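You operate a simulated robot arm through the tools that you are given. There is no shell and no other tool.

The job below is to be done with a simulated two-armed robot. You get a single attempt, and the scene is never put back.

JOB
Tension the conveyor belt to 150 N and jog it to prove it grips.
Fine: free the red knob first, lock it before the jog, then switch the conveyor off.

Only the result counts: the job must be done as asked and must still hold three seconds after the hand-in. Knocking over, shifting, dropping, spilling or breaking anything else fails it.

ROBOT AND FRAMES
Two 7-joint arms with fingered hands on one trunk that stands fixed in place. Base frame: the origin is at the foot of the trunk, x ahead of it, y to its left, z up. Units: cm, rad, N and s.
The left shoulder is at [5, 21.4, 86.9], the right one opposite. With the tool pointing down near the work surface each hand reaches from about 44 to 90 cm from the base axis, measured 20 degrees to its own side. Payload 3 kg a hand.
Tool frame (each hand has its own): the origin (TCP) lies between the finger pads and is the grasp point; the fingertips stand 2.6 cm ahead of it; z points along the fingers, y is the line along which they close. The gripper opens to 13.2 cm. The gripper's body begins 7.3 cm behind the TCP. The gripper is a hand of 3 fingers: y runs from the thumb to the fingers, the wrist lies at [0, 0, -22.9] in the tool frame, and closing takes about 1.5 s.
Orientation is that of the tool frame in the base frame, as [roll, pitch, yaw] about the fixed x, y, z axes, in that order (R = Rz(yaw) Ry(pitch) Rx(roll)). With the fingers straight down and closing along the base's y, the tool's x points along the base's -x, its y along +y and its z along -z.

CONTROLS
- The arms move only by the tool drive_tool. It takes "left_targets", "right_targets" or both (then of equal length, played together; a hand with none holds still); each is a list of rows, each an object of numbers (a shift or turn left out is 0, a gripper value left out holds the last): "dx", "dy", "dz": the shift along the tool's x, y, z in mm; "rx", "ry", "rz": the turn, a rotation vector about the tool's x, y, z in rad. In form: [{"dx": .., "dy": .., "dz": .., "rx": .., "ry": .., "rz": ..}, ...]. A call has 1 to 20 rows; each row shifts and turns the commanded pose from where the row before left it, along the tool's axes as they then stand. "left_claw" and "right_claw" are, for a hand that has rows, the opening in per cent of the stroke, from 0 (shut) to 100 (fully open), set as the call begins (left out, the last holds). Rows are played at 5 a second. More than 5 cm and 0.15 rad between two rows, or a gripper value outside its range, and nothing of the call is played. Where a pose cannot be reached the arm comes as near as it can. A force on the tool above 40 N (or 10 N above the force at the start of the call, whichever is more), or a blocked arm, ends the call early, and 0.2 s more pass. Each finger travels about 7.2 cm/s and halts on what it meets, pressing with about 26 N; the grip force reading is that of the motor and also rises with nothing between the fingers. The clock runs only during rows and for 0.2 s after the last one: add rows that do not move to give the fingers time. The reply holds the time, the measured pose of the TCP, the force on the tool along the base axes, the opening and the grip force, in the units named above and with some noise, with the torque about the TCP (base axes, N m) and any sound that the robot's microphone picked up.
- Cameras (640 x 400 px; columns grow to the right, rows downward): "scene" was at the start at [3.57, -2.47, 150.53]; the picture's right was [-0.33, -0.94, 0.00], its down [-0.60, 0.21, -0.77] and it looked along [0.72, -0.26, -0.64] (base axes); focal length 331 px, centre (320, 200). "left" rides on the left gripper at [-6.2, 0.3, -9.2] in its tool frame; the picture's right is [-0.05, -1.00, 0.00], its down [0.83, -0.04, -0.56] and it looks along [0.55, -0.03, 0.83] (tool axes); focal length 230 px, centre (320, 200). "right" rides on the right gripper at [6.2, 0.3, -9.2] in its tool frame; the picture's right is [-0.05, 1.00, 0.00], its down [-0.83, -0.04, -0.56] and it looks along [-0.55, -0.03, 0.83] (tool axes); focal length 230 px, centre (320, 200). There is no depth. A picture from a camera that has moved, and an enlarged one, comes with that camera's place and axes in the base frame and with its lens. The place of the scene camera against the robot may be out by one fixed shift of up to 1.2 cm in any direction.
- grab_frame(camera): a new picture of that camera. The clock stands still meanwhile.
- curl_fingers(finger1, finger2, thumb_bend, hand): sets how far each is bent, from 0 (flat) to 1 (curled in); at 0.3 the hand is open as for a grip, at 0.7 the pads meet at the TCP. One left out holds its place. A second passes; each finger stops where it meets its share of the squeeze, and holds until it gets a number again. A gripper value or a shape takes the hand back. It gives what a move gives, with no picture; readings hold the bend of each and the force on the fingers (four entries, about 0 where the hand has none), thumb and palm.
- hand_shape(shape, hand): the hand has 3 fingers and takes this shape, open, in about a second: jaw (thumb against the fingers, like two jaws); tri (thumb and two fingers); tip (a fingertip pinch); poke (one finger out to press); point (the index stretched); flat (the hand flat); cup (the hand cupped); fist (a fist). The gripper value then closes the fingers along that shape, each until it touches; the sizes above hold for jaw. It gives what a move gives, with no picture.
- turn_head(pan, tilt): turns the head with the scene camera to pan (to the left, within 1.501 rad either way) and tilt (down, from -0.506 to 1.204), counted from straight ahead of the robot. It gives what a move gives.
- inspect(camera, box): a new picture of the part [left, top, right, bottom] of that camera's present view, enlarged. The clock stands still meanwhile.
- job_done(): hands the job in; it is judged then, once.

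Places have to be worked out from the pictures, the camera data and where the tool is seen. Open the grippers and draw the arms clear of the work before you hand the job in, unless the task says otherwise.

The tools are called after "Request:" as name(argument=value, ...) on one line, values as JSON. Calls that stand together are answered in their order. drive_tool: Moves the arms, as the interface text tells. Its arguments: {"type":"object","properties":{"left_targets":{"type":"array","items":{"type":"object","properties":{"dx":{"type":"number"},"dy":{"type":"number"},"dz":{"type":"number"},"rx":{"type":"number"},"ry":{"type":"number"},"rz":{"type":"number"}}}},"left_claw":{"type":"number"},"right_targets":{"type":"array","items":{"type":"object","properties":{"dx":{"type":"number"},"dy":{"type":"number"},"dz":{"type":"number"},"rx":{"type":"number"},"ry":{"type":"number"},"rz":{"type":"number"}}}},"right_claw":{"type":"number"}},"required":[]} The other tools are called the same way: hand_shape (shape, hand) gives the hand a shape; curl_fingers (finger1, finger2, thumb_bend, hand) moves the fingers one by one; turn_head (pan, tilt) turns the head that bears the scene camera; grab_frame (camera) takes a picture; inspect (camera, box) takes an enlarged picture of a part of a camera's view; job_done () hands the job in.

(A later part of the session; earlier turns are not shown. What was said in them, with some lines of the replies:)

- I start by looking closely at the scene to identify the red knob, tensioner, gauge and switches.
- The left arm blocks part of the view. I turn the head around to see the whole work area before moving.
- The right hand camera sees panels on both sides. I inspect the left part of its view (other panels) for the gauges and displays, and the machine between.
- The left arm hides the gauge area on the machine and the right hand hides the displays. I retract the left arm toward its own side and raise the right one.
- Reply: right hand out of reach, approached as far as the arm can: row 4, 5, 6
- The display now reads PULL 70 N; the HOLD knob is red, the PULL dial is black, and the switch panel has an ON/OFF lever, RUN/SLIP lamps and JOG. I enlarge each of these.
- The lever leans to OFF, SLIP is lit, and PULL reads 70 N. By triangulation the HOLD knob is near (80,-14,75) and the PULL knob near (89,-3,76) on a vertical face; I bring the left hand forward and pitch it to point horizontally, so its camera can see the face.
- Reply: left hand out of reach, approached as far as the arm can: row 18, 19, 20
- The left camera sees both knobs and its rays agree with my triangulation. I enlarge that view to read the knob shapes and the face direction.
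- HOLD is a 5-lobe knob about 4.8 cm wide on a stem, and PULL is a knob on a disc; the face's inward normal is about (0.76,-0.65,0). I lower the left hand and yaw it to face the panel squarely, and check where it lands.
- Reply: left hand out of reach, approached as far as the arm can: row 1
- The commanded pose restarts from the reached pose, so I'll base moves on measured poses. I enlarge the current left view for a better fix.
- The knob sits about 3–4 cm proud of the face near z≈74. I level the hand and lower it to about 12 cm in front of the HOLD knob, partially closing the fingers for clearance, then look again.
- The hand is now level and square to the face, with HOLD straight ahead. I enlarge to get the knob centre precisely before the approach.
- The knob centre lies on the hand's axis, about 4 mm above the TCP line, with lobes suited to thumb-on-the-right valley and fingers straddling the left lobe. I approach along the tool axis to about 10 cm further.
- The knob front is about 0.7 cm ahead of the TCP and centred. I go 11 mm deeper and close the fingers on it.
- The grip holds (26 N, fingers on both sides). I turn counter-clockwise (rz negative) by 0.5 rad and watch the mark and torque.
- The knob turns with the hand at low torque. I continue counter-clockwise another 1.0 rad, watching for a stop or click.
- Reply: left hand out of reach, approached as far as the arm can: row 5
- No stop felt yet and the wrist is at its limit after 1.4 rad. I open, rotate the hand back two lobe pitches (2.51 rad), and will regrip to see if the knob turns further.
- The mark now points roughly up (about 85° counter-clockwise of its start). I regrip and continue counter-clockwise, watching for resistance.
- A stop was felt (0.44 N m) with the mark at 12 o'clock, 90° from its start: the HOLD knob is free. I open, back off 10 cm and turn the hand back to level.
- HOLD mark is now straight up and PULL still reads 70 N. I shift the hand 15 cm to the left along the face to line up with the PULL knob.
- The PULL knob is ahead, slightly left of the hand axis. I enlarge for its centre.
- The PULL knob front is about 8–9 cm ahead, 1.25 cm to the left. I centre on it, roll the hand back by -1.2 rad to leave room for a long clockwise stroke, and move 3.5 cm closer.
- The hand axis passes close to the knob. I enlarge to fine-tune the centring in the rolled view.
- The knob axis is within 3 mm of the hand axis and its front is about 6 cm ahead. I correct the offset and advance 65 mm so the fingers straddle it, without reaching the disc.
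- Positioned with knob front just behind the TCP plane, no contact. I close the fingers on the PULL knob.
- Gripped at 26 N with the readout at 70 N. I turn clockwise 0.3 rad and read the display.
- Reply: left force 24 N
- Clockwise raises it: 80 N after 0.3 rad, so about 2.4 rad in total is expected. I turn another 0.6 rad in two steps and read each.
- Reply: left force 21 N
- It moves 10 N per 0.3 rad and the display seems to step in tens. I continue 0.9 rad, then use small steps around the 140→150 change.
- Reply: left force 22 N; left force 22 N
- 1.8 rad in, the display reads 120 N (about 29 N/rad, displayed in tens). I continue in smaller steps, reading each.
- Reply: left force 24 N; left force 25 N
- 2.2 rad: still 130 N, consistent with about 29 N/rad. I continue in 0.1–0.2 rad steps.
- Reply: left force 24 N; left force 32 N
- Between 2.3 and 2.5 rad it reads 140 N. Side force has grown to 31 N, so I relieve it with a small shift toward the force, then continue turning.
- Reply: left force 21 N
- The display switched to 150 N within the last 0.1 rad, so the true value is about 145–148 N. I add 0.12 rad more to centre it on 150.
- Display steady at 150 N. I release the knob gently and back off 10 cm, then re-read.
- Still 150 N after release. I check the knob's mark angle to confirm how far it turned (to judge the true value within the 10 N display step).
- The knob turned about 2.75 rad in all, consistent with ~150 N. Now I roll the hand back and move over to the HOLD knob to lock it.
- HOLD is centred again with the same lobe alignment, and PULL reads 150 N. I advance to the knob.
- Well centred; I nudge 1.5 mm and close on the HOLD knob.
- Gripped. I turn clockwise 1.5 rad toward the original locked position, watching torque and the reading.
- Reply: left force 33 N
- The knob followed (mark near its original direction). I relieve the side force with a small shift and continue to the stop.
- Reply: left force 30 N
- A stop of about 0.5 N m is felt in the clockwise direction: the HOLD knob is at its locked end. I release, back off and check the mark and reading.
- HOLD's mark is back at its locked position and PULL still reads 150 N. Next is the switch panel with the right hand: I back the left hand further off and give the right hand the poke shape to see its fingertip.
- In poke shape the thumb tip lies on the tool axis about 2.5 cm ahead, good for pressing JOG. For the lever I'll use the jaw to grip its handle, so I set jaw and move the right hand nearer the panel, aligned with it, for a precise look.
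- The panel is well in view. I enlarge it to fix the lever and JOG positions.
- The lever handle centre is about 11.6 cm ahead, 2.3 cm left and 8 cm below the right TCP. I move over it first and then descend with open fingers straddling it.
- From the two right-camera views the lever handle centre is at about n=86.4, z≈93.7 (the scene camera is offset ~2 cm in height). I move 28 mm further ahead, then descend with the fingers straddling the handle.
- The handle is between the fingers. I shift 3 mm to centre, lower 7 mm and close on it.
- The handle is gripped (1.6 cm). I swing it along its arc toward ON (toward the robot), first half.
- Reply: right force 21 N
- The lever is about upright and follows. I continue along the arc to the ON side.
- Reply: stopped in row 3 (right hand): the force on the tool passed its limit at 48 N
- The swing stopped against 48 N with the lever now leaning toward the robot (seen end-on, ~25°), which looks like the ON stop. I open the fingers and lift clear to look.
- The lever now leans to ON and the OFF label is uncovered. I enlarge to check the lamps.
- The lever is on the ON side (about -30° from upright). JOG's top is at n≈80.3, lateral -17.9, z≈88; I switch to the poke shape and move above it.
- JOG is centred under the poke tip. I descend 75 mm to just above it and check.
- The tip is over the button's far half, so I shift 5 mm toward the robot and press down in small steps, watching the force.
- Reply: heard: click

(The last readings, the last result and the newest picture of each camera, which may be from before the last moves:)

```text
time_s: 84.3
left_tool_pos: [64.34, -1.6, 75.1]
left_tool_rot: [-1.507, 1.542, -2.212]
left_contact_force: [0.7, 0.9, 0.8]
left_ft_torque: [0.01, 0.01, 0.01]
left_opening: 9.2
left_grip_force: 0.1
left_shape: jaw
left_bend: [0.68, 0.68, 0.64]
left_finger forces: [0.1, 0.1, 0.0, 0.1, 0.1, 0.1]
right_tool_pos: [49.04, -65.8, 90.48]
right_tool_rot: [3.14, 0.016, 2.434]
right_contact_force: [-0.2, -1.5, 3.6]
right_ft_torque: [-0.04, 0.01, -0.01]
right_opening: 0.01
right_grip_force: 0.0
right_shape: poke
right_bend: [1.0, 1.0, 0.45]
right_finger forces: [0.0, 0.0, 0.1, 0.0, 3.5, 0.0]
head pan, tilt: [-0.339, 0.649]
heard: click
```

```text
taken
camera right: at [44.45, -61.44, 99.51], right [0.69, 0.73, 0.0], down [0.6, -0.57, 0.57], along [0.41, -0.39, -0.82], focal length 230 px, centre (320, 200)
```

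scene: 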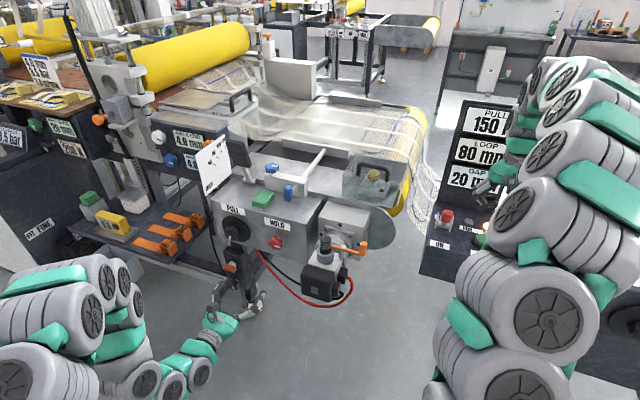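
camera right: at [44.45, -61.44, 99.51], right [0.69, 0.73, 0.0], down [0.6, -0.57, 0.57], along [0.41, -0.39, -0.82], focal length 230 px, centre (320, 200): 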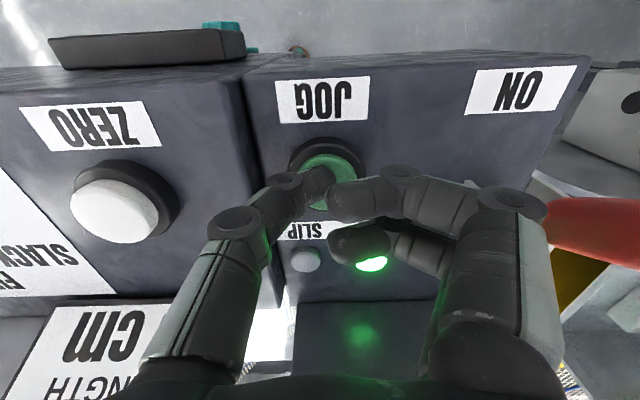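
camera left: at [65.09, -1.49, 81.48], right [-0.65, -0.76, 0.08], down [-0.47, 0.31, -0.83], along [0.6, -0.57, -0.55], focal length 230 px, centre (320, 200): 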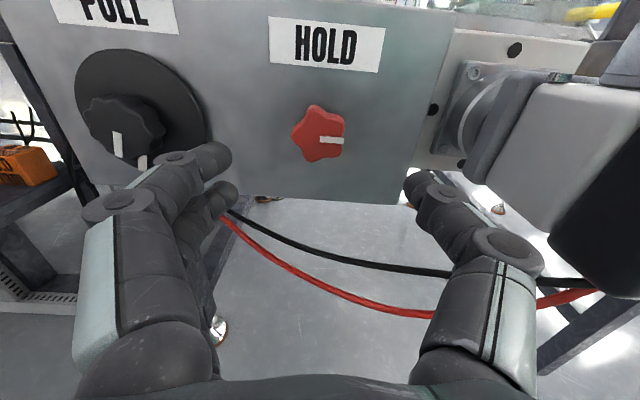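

A click was heard; RUN is lit green and SLIP is out: the belt grips. I hold the jog about 2 s, then look again.

Request:
drive_tool(right_targets=[{}, {}, {}, {}, {}, {}, {}, {}, {}, {}])

Request:
grab_frame(camera="right")

Request:
inspect(camera="scene", box=[400, 90, 560, 290])

```text
time_s: 86.5
left_tool_pos: [64.4, -1.66, 75.03]
left_tool_rot: [-1.507, 1.543, -2.214]
left_contact_force: [-0.3, -1.2, -0.1]
left_ft_torque: [0.0, -0.01, -0.02]
left_opening: 9.21
left_grip_force: 0.2
left_shape: jaw
left_bend: [0.68, 0.68, 0.64]
left_finger forces: [0.1, 0.0, 0.1, 0.1, 0.0, 0.0]
right_tool_pos: [49.04, -65.72, 90.49]
right_tool_rot: [-3.14, 0.016, 2.434]
right_contact_force: [-2.5, -0.5, 2.8]
right_ft_torque: [0.0, 0.01, -0.04]
right_opening: 0.0
right_grip_force: 0.1
right_shape: poke
right_bend: [1.0, 1.0, 0.45]
right_finger forces: [0.1, 0.0, 0.0, 0.1, 3.4, 0.0]
head pan, tilt: [-0.339, 0.649]
```

```text
taken
camera right: at [44.46, -61.43, 99.5], right [0.69, 0.73, 0.0], down [0.6, -0.57, 0.57], along [0.41, -0.39, -0.82], focal length 230 px, centre (320, 200)
```

right: 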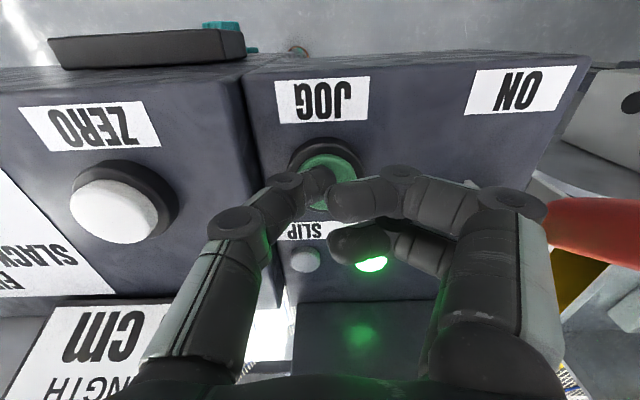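

```text
2.00 times, centred on (480, 190) of scene
camera zoom: at [3.72, -2.52, 150.93], right [-0.33, -0.94, 0.0], down [-0.57, 0.2, -0.8], along [0.75, -0.26, -0.6], focal length 663 px, centre (0, 220)
```

zoom: 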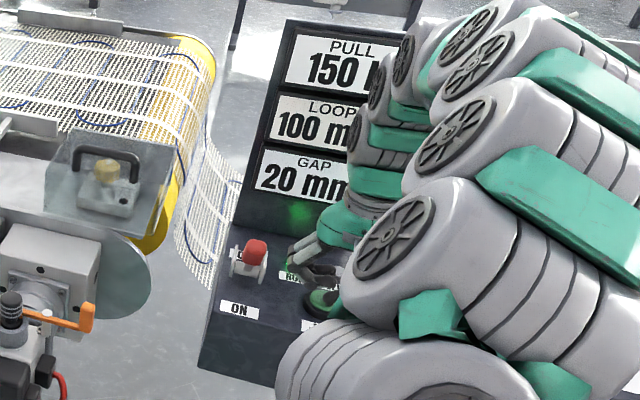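

LOOP rose to 100 mm, so the belt has moved. I release JOG by lifting straight up and check what stays lit.

Request:
drive_tool(right_targets=[{"dz": -20}, {"dz": -40}, {"dz": -40}, {}])

Request:
grab_frame(camera="right")

Request:
inspect(camera="scene", box=[400, 90, 560, 290])

```text
time_s: 87.5
left_tool_pos: [64.48, -1.57, 75.0]
left_tool_rot: [-1.509, 1.541, -2.216]
left_contact_force: [-0.3, -0.1, 0.8]
left_ft_torque: [0.04, -0.01, 0.01]
left_opening: 9.22
left_grip_force: 0.0
left_shape: jaw
left_bend: [0.68, 0.68, 0.64]
left_finger forces: [0.1, 0.0, 0.1, 0.0, 0.0, 0.0]
right_tool_pos: [49.13, -65.68, 100.18]
right_tool_rot: [-3.141, 0.016, 2.434]
right_contact_force: [0.7, 0.4, -0.4]
right_ft_torque: [-0.05, 0.01, 0.01]
right_opening: 0.01
right_grip_force: 0.0
right_shape: poke
right_bend: [1.0, 1.0, 0.45]
right_finger forces: [0.0, 0.0, 0.0, 0.0, 0.1, 0.0]
head pan, tilt: [-0.339, 0.649]
```

```text
taken
camera right: at [44.6, -61.3, 109.2], right [0.69, 0.73, 0.0], down [0.6, -0.57, 0.57], along [0.41, -0.39, -0.82], focal length 230 px, centre (320, 200)
```

right: 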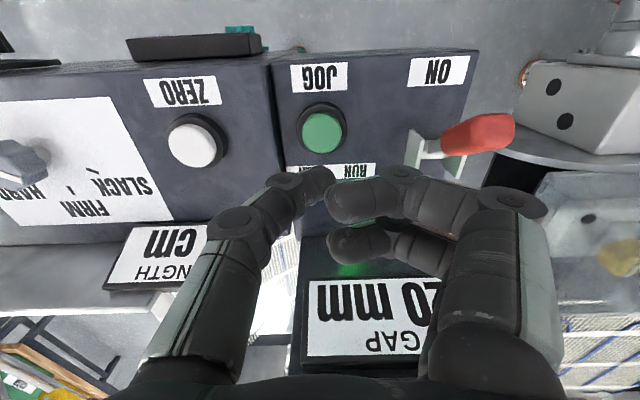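

```text
2.00 times, centred on (480, 190) of scene
camera zoom: at [3.73, -2.52, 150.93], right [-0.33, -0.94, 0.0], down [-0.57, 0.2, -0.8], along [0.75, -0.26, -0.6], focal length 663 px, centre (0, 220)
```

zoom: 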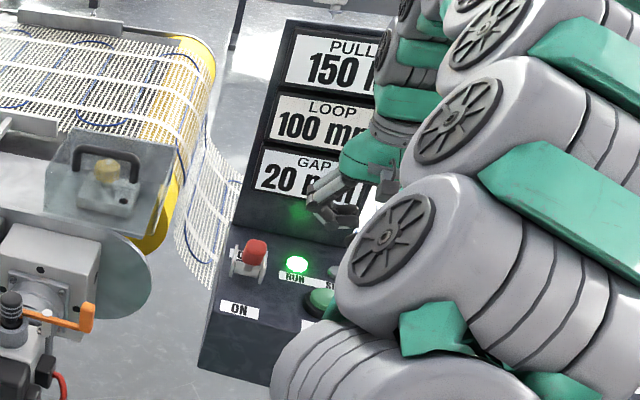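

RUN stays green and LOOP holds at 100 mm, so the conveyor runs; now it must be switched off. I back off, change to the jaw shape, and close it to push the lever back to OFF.

Request:
drive_tool(right_targets=[{"dx": 40, "dz": -5}, {"dx": 38, "dz": -5}])

Request:
hand_shape(hand="right", shape="jaw")

Request:
drive_tool(right_targets=[{"dy": 36}, {"dy": 36}, {"dy": 34}, {}, {}, {}, {}, {}], right_claw=0)

Request:
grab_frame(camera="right")

Request:
inspect(camera="scene", box=[400, 90, 560, 290])

```text
time_s: 88.1
left_tool_pos: [64.23, -1.63, 74.97]
left_tool_rot: [-1.509, 1.544, -2.212]
left_contact_force: [-0.1, 0.0, -0.2]
left_ft_torque: [-0.01, -0.02, 0.03]
left_opening: 9.22
left_grip_force: 0.0
left_shape: jaw
left_bend: [0.68, 0.68, 0.64]
left_finger forces: [0.0, 0.0, 0.0, 0.0, 0.0, 0.1]
right_tool_pos: [42.93, -60.65, 100.96]
right_tool_rot: [-3.141, 0.015, 2.435]
right_contact_force: [0.1, -0.3, -0.2]
right_ft_torque: [-0.02, 0.01, 0.02]
right_opening: 0.01
right_grip_force: 0.1
right_shape: poke
right_bend: [1.0, 1.0, 0.45]
right_finger forces: [0.1, 0.0, 0.0, 0.0, 0.0, 0.0]
head pan, tilt: [-0.339, 0.649]
```

```text
time_s: 89.0
left_tool_pos: [64.45, -1.73, 75.17]
left_tool_rot: [-1.51, 1.541, -2.213]
left_contact_force: [-0.4, 0.8, 0.4]
left_ft_torque: [0.02, 0.04, 0.02]
left_opening: 9.22
left_grip_force: 0.1
left_shape: jaw
left_bend: [0.68, 0.68, 0.64]
left_finger forces: [0.0, 0.1, 0.0, 0.1, 0.0, 0.1]
right_tool_pos: [42.87, -60.56, 100.93]
right_tool_rot: [-3.141, 0.017, 2.435]
right_contact_force: [-0.2, 0.1, -0.4]
right_ft_torque: [0.04, 0.0, -0.01]
right_opening: 13.21
right_grip_force: 0.0
right_shape: jaw
right_bend: [0.3, 0.3, 0.3]
right_finger forces: [0.0, 0.0, 0.0, 0.0, 0.0, 0.0]
head pan, tilt: [-0.339, 0.649]
```

```text
time_s: 90.8
left_tool_pos: [64.38, -1.69, 75.07]
left_tool_rot: [-1.507, 1.543, -2.216]
left_contact_force: [-0.1, 0.7, 0.0]
left_ft_torque: [-0.01, 0.01, -0.03]
left_opening: 9.2
left_grip_force: 0.0
left_shape: jaw
left_bend: [0.68, 0.68, 0.64]
left_finger forces: [0.1, 0.0, 0.0, 0.1, 0.0, 0.0]
right_tool_pos: [49.57, -52.44, 101.14]
right_tool_rot: [-3.141, 0.016, 2.435]
right_contact_force: [0.2, -0.4, 0.1]
right_ft_torque: [-0.04, 0.03, -0.01]
right_opening: 0.0
right_grip_force: 25.9
right_shape: jaw
right_bend: [0.64, 0.64, 0.67]
right_finger forces: [0.0, 0.1, 0.1, 0.0, 0.0, 0.0]
head pan, tilt: [-0.339, 0.649]
```

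```text
taken
camera right: at [44.99, -48.18, 110.18], right [0.69, 0.73, 0.0], down [0.6, -0.57, 0.57], along [0.41, -0.39, -0.82], focal length 230 px, centre (320, 200)
```

right: 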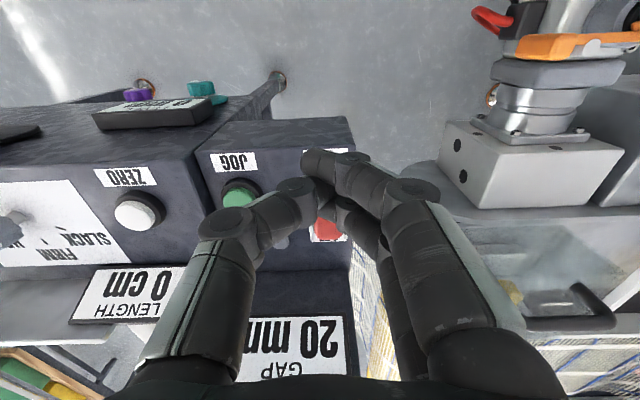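

```text
2.00 times, centred on (480, 190) of scene
camera zoom: at [3.73, -2.52, 150.93], right [-0.33, -0.94, 0.0], down [-0.57, 0.2, -0.8], along [0.75, -0.26, -0.6], focal length 663 px, centre (0, 220)
```

zoom: 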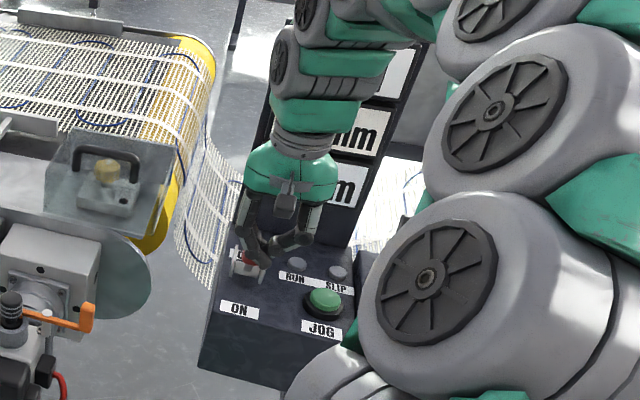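

RUN and SLIP are both out now (the jog finished). With the fingers closed in front of the lever, I lower to handle height and push it away toward OFF.

Request:
drive_tool(right_targets=[{"dz": 28}, {"dz": 28}, {}])

Request:
grab_frame(camera="right")

Request:
inspect(camera="scene", box=[400, 90, 560, 290])

```text
time_s: 91.6
left_tool_pos: [64.2, -1.74, 75.03]
left_tool_rot: [-1.509, 1.542, -2.214]
left_contact_force: [0.4, 0.8, 0.3]
left_ft_torque: [-0.01, 0.01, 0.0]
left_opening: 9.18
left_grip_force: 0.0
left_shape: jaw
left_bend: [0.68, 0.68, 0.64]
left_finger forces: [0.1, 0.0, 0.0, 0.0, 0.0, 0.0]
right_tool_pos: [49.77, -52.5, 95.49]
right_tool_rot: [3.141, 0.017, 2.435]
right_contact_force: [-0.6, -1.0, 0.6]
right_ft_torque: [0.01, 0.02, 0.03]
right_opening: 0.0
right_grip_force: 25.4
right_shape: jaw
right_bend: [0.64, 0.64, 0.67]
right_finger forces: [0.0, 0.1, 0.0, 0.0, 0.0, 0.0]
head pan, tilt: [-0.339, 0.649]
```

```text
taken
camera right: at [45.24, -48.15, 104.5], right [0.69, 0.73, 0.0], down [0.6, -0.57, 0.57], along [0.41, -0.39, -0.82], focal length 230 px, centre (320, 200)
```

right: 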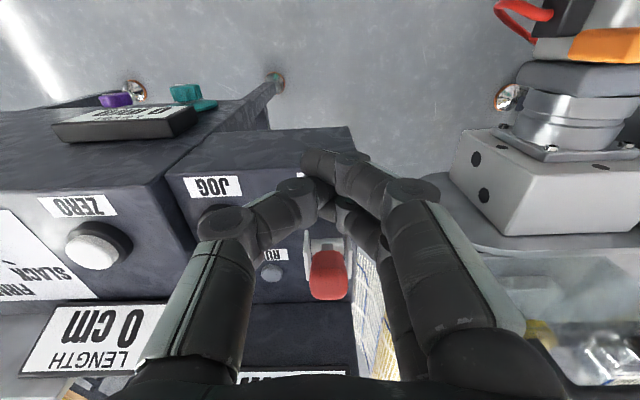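

```text
2.00 times, centred on (480, 190) of scene
camera zoom: at [3.73, -2.52, 150.93], right [-0.33, -0.94, 0.0], down [-0.57, 0.2, -0.8], along [0.75, -0.26, -0.6], focal length 663 px, centre (0, 220)
```

zoom: 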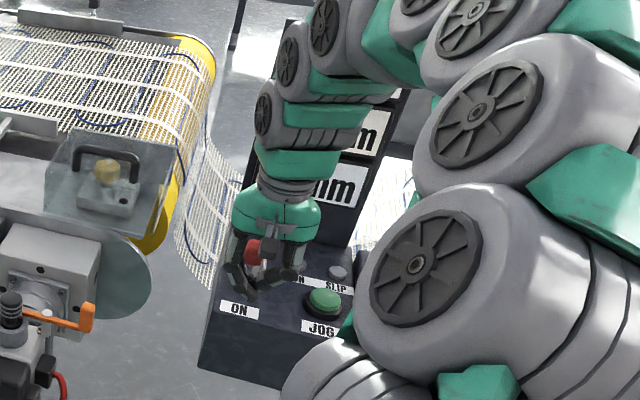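

Finger cluster is in front of the lever and aligned laterally. I push away along the panel in small steps, with the force limit as the stop.

Request:
drive_tool(right_targets=[{"dx": -12}, {"dx": -12}, {"dx": -10}, {"dx": -10}, {"dx": -10}, {"dx": -10}])

Request:
grab_frame(camera="right")

Request:
inspect(camera="scene", box=[400, 90, 560, 290])

```text
time_s: 93.0
left_tool_pos: [64.24, -1.71, 75.15]
left_tool_rot: [-1.511, 1.544, -2.216]
left_contact_force: [0.5, -0.7, -0.2]
left_ft_torque: [-0.01, 0.0, 0.02]
left_opening: 9.2
left_grip_force: 0.1
left_shape: jaw
left_bend: [0.68, 0.68, 0.64]
left_finger forces: [0.0, 0.0, 0.0, 0.0, 0.1, 0.0]
right_tool_pos: [55.03, -56.86, 95.92]
right_tool_rot: [3.141, 0.016, 2.437]
right_contact_force: [-1.2, 1.0, 1.0]
right_ft_torque: [0.02, -0.01, 0.05]
right_opening: 0.0
right_grip_force: 26.2
right_shape: jaw
right_bend: [0.64, 0.64, 0.67]
right_finger forces: [0.0, 1.5, 0.0, 0.1, 0.1, 0.1]
head pan, tilt: [-0.339, 0.649]
```

```text
taken
camera right: at [50.34, -52.51, 104.96], right [0.69, 0.73, 0.0], down [0.6, -0.57, 0.57], along [0.41, -0.39, -0.82], focal length 230 px, centre (320, 200)
```

right: 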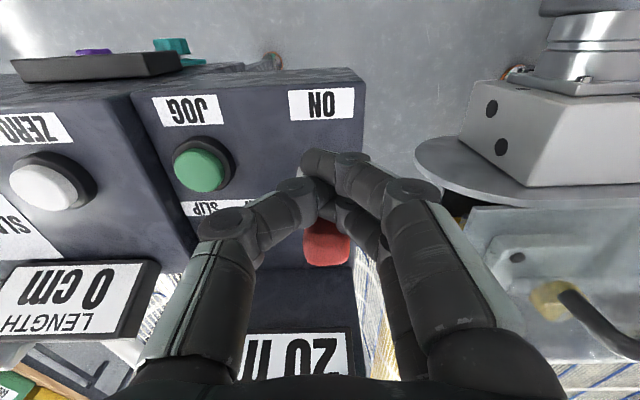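

```text
2.00 times, centred on (480, 190) of scene
camera zoom: at [3.73, -2.52, 150.93], right [-0.33, -0.94, 0.0], down [-0.57, 0.2, -0.8], along [0.75, -0.26, -0.6], focal length 663 px, centre (0, 220)
```

zoom: 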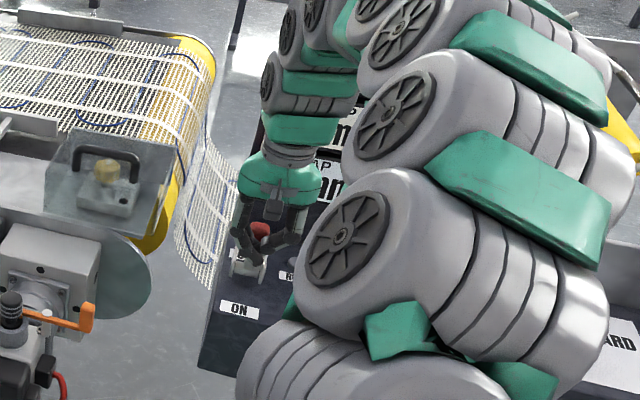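

Contact with the lever started (finger force 1.5 N) and it moves easily. I keep pushing another 6 cm in small steps.

Request:
drive_tool(right_targets=[{"dx": -10}, {"dx": -10}, {"dx": -10}, {"dx": -10}, {"dx": -8}, {"dx": -6}])

Request:
grab_frame(camera="right")

```text
time_s: 94.3
left_tool_pos: [64.36, -1.59, 74.99]
left_tool_rot: [-1.472, 1.543, -2.177]
left_contact_force: [-1.0, -0.4, 0.4]
left_ft_torque: [-0.01, 0.0, 0.0]
left_opening: 9.21
left_grip_force: 0.0
left_shape: jaw
left_bend: [0.68, 0.68, 0.64]
left_finger forces: [0.1, 0.0, 0.0, 0.1, 0.0, 0.1]
right_tool_pos: [58.46, -59.45, 95.59]
right_tool_rot: [-3.141, 0.002, 2.436]
right_contact_force: [-9.3, 10.8, 8.1]
right_ft_torque: [0.14, 0.19, -0.03]
right_opening: 0.0
right_grip_force: 25.8
right_shape: jaw
right_bend: [0.64, 0.67, 0.67]
right_finger forces: [0.0, 28.5, 0.0, 0.1, 0.1, 0.0]
head pan, tilt: [-0.339, 0.649]
stopped in row 6 (right hand): the force on the tool passed its limit at 52 N (the readings are from after the stop); the commanded pose is now the measured one
```

```text
taken
camera right: at [53.95, -55.29, 104.78], right [0.69, 0.73, 0.0], down [0.6, -0.57, 0.56], along [0.4, -0.38, -0.83], focal length 230 px, centre (320, 200)
```

right: 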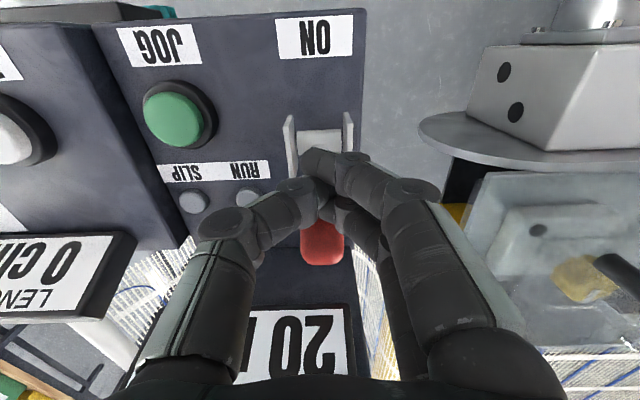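

The push stopped at 52 N at n≈83, where the OFF stop is expected. I back off 3 cm, lift and check the lever.

Request:
drive_tool(right_targets=[{"dx": 15}, {"dx": 25}, {"dx": 30, "dz": -20}, {"dz": -40}, {"dx": 20, "dz": -30}, {}])

Request:
grab_frame(camera="right")

Request:
grab_frame(camera="scene")

```text
time_s: 95.7
left_tool_pos: [64.46, -1.67, 75.09]
left_tool_rot: [-1.502, 1.545, -2.209]
left_contact_force: [-0.2, -0.3, 0.1]
left_ft_torque: [-0.01, 0.02, 0.0]
left_opening: 9.24
left_grip_force: 0.1
left_shape: jaw
left_bend: [0.68, 0.68, 0.64]
left_finger forces: [0.1, 0.0, 0.1, 0.1, 0.0, 0.0]
right_tool_pos: [51.72, -53.9, 104.78]
right_tool_rot: [3.141, 0.003, 2.437]
right_contact_force: [-0.4, 0.2, 0.6]
right_ft_torque: [0.01, 0.01, 0.0]
right_opening: 0.0
right_grip_force: 26.5
right_shape: jaw
right_bend: [0.64, 0.66, 0.67]
right_finger forces: [0.0, 0.0, 0.0, 0.0, 0.0, 0.1]
head pan, tilt: [-0.339, 0.649]
```

```text
taken
camera right: at [47.2, -49.56, 113.92], right [0.69, 0.73, 0.0], down [0.6, -0.57, 0.56], along [0.41, -0.38, -0.83], focal length 230 px, centre (320, 200)
```

right: 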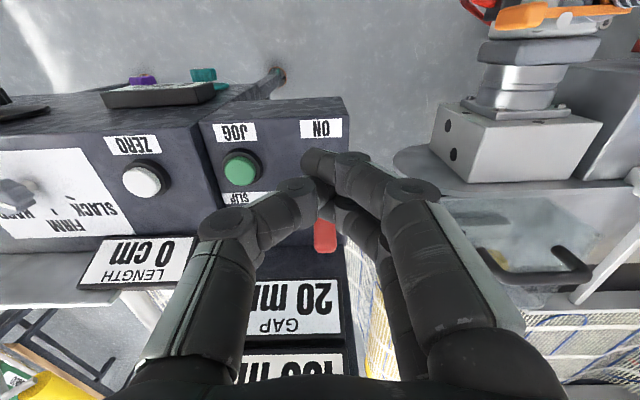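

```text
taken
```

scene: 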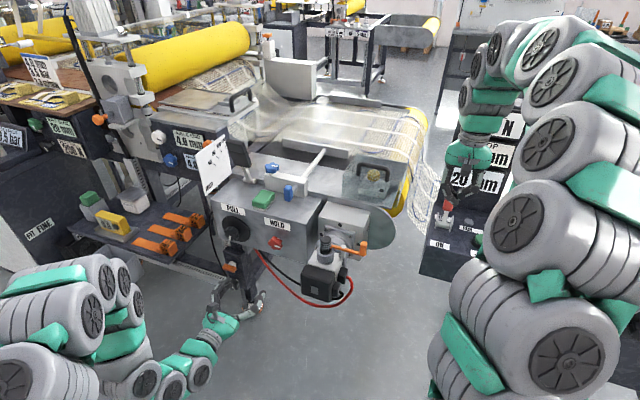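

The lever's red handle is pointing away again. I open the right hand and withdraw it up and back, then view the panel unobstructed.

Request:
drive_tool(right_targets=[{"dx": 20, "dy": -2.7, "dz": -34}, {"dx": 20, "dy": -2.7, "dz": -34}, {"dx": 20, "dy": -2.7, "dz": -34}, {"dx": 20, "dy": -2.7, "dz": -34}, {"dx": 20, "dy": -2.7, "dz": -34}, {"dx": 20, "dy": -2.7, "dz": -34}, {}], right_claw=100)

Request:
grab_frame(camera="right")

Request:
inspect(camera="scene", box=[400, 90, 540, 280])

```text
time_s: 97.3
left_tool_pos: [64.43, -1.68, 74.98]
left_tool_rot: [-1.507, 1.543, -2.214]
left_contact_force: [-0.5, 0.5, 0.0]
left_ft_torque: [0.01, 0.01, 0.05]
left_opening: 9.22
left_grip_force: 0.1
left_shape: jaw
left_bend: [0.68, 0.68, 0.64]
left_finger forces: [0.1, 0.0, 0.0, 0.0, 0.1, 0.1]
right_tool_pos: [41.33, -46.95, 125.17]
right_tool_rot: [-3.14, 0.004, 2.435]
right_contact_force: [-0.1, 0.5, 0.6]
right_ft_torque: [0.02, 0.03, 0.0]
right_opening: 13.21
right_grip_force: 0.0
right_shape: jaw
right_bend: [0.3, 0.3, 0.3]
right_finger forces: [0.0, 0.0, 0.1, 0.0, 0.0, 0.0]
head pan, tilt: [-0.339, 0.649]
```

```text
taken
camera right: at [36.8, -42.63, 134.31], right [0.69, 0.73, 0.0], down [0.6, -0.57, 0.56], along [0.41, -0.38, -0.83], focal length 230 px, centre (320, 200)
```

right: 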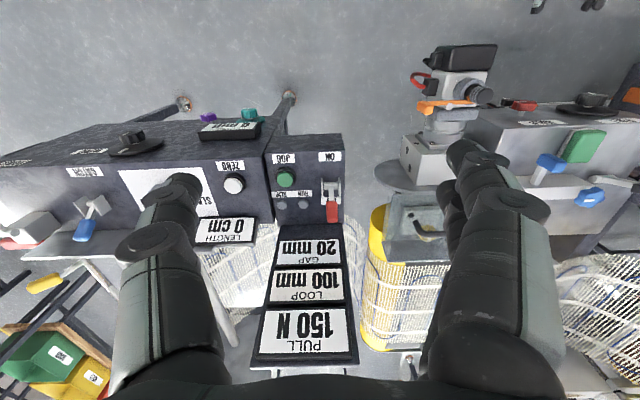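

```text
2.11 times, centred on (470, 185) of scene
camera zoom: at [3.73, -2.52, 150.93], right [-0.33, -0.94, 0.0], down [-0.57, 0.2, -0.8], along [0.75, -0.26, -0.6], focal length 698 px, centre (4, 232)
```

zoom: 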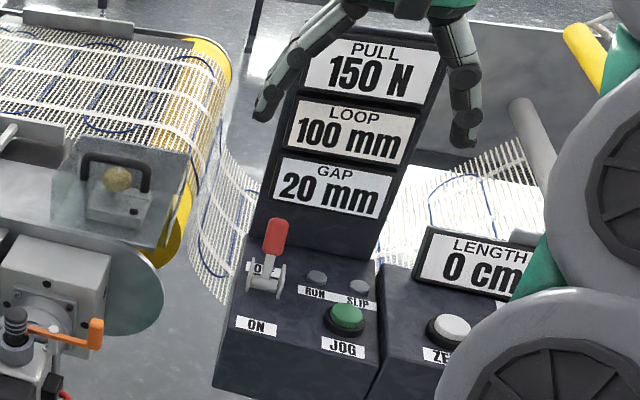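

PULL 150 N, lever back. I take the same close-up of the lever as at the start to compare its position, and re-check the HOLD/PULL face.

Request:
inspect(camera="scene", box=[410, 180, 520, 270])

Request:
inspect(camera="scene", box=[190, 150, 330, 280])

```text
4.44 times, centred on (465, 225) of scene
camera zoom: at [3.73, -2.52, 150.93], right [-0.33, -0.94, 0.0], down [-0.57, 0.2, -0.8], along [0.75, -0.26, -0.6], focal length 1473 px, centre (-324, 89)
```

zoom: 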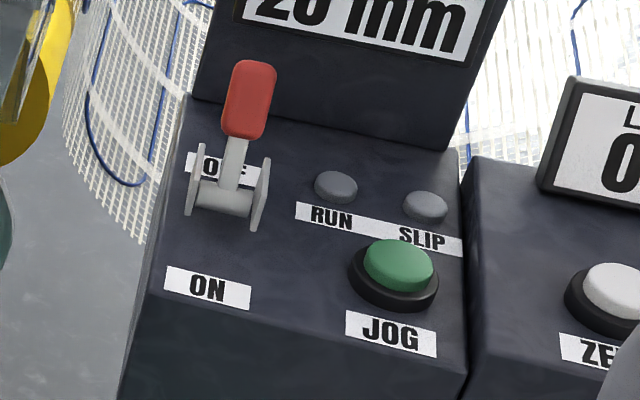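

```text
3.08 times, centred on (260, 215) of scene
camera zoom: at [3.73, -2.52, 150.93], right [-0.33, -0.94, 0.0], down [-0.57, 0.2, -0.8], along [0.75, -0.26, -0.6], focal length 1020 px, centre (505, 154)
```

zoom: 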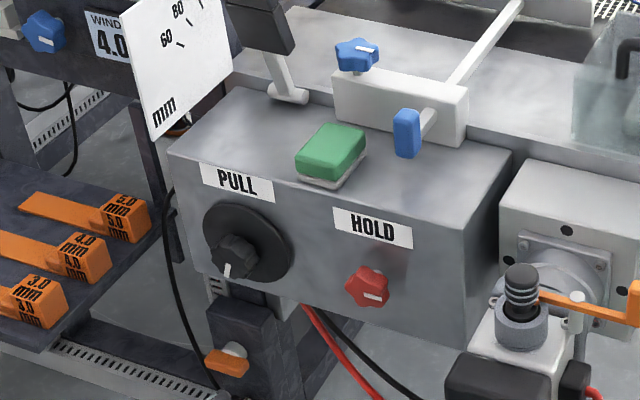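

Lever, knob and readings are as wanted: OFF, HOLD locked, PULL 150 N, lamps out. I open the left hand and draw it further back and up, clear of the work.

Request:
drive_tool(left_targets=[{"dz": -20}, {"dz": -20, "dx": -20}, {"dz": -20, "dx": -30}, {"dz": -20, "dx": -30}, {"dx": -30}, {"dx": -30}, {}], left_claw=100)

Request:
grab_frame(camera="scene")

Request:
inspect(camera="scene", box=[400, 90, 540, 280])

```text
time_s: 98.9
left_tool_pos: [61.16, 4.16, 85.33]
left_tool_rot: [-1.488, 1.542, -2.191]
left_contact_force: [0.3, -0.1, -1.1]
left_ft_torque: [0.0, 0.0, -0.01]
left_opening: 13.2
left_grip_force: 0.0
left_shape: jaw
left_bend: [0.3, 0.3, 0.3]
left_finger forces: [0.0, 0.1, 0.0, 0.0, 0.1, 0.0]
left hand out of reach, approached as far as the arm can: row 4, 5, 6
right_tool_pos: [41.34, -46.93, 125.14]
right_tool_rot: [-3.141, 0.004, 2.436]
right_contact_force: [0.3, -0.1, -0.7]
right_ft_torque: [-0.01, -0.03, 0.01]
right_opening: 13.19
right_grip_force: 0.1
right_shape: jaw
right_bend: [0.3, 0.3, 0.3]
right_finger forces: [0.0, 0.0, 0.0, 0.0, 0.1, 0.0]
head pan, tilt: [-0.339, 0.649]
```

```text
taken
```

scene: 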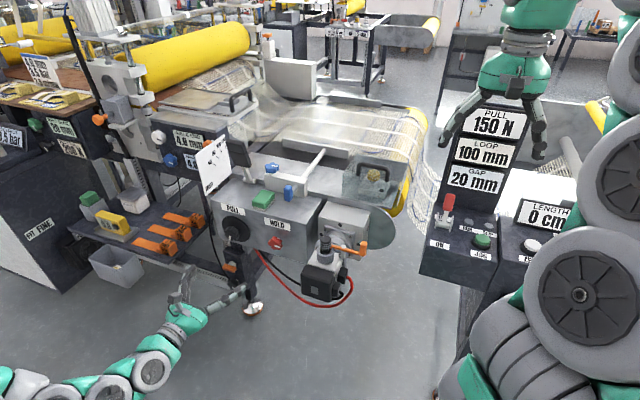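

```text
2.11 times, centred on (470, 185) of scene
camera zoom: at [3.73, -2.52, 150.93], right [-0.33, -0.94, 0.0], down [-0.57, 0.2, -0.8], along [0.75, -0.26, -0.6], focal length 698 px, centre (4, 232)
```

zoom: 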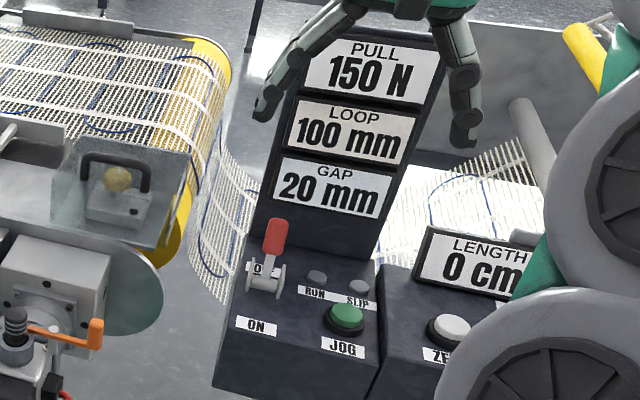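

Everything holds: PULL 150 N, HOLD locked, jog done with RUN lit and no slip, lever at OFF, both hands open and clear. I hand the job in.

Request:
job_done()

```text
The job is handed in.
```

The belt is tensioned to 150 N, the jog showed it gripping, and the conveyor is switched off. I have handed the job in; no verdict came back with the hand-in.

- **Red HOLD knob:** I turned it a quarter turn counter-clockwise to its stop to free it. After tensioning I turned it back clockwise to its stop, so it was locked before the jog.
- **Tension:** I turned the PULL knob clockwise about 2.75 rad, taking the display from 70 N to 150 N. The display steps in tens, so I set it mid-step. It still read 150 N after locking, after the jog and at hand-in.
- **Jog:** The conveyor lever was at OFF at the start, so I switched it to ON and held JOG for about 2 s. RUN lit green and SLIP went out. The LOOP reading rose from 80 to 100 mm, which I took as the belt having moved.
- **Off:** The lever is back at OFF, matching its starting position, with both lamps out.

Both hands are open and drawn clear, and nothing else appeared disturbed in the last pictures.
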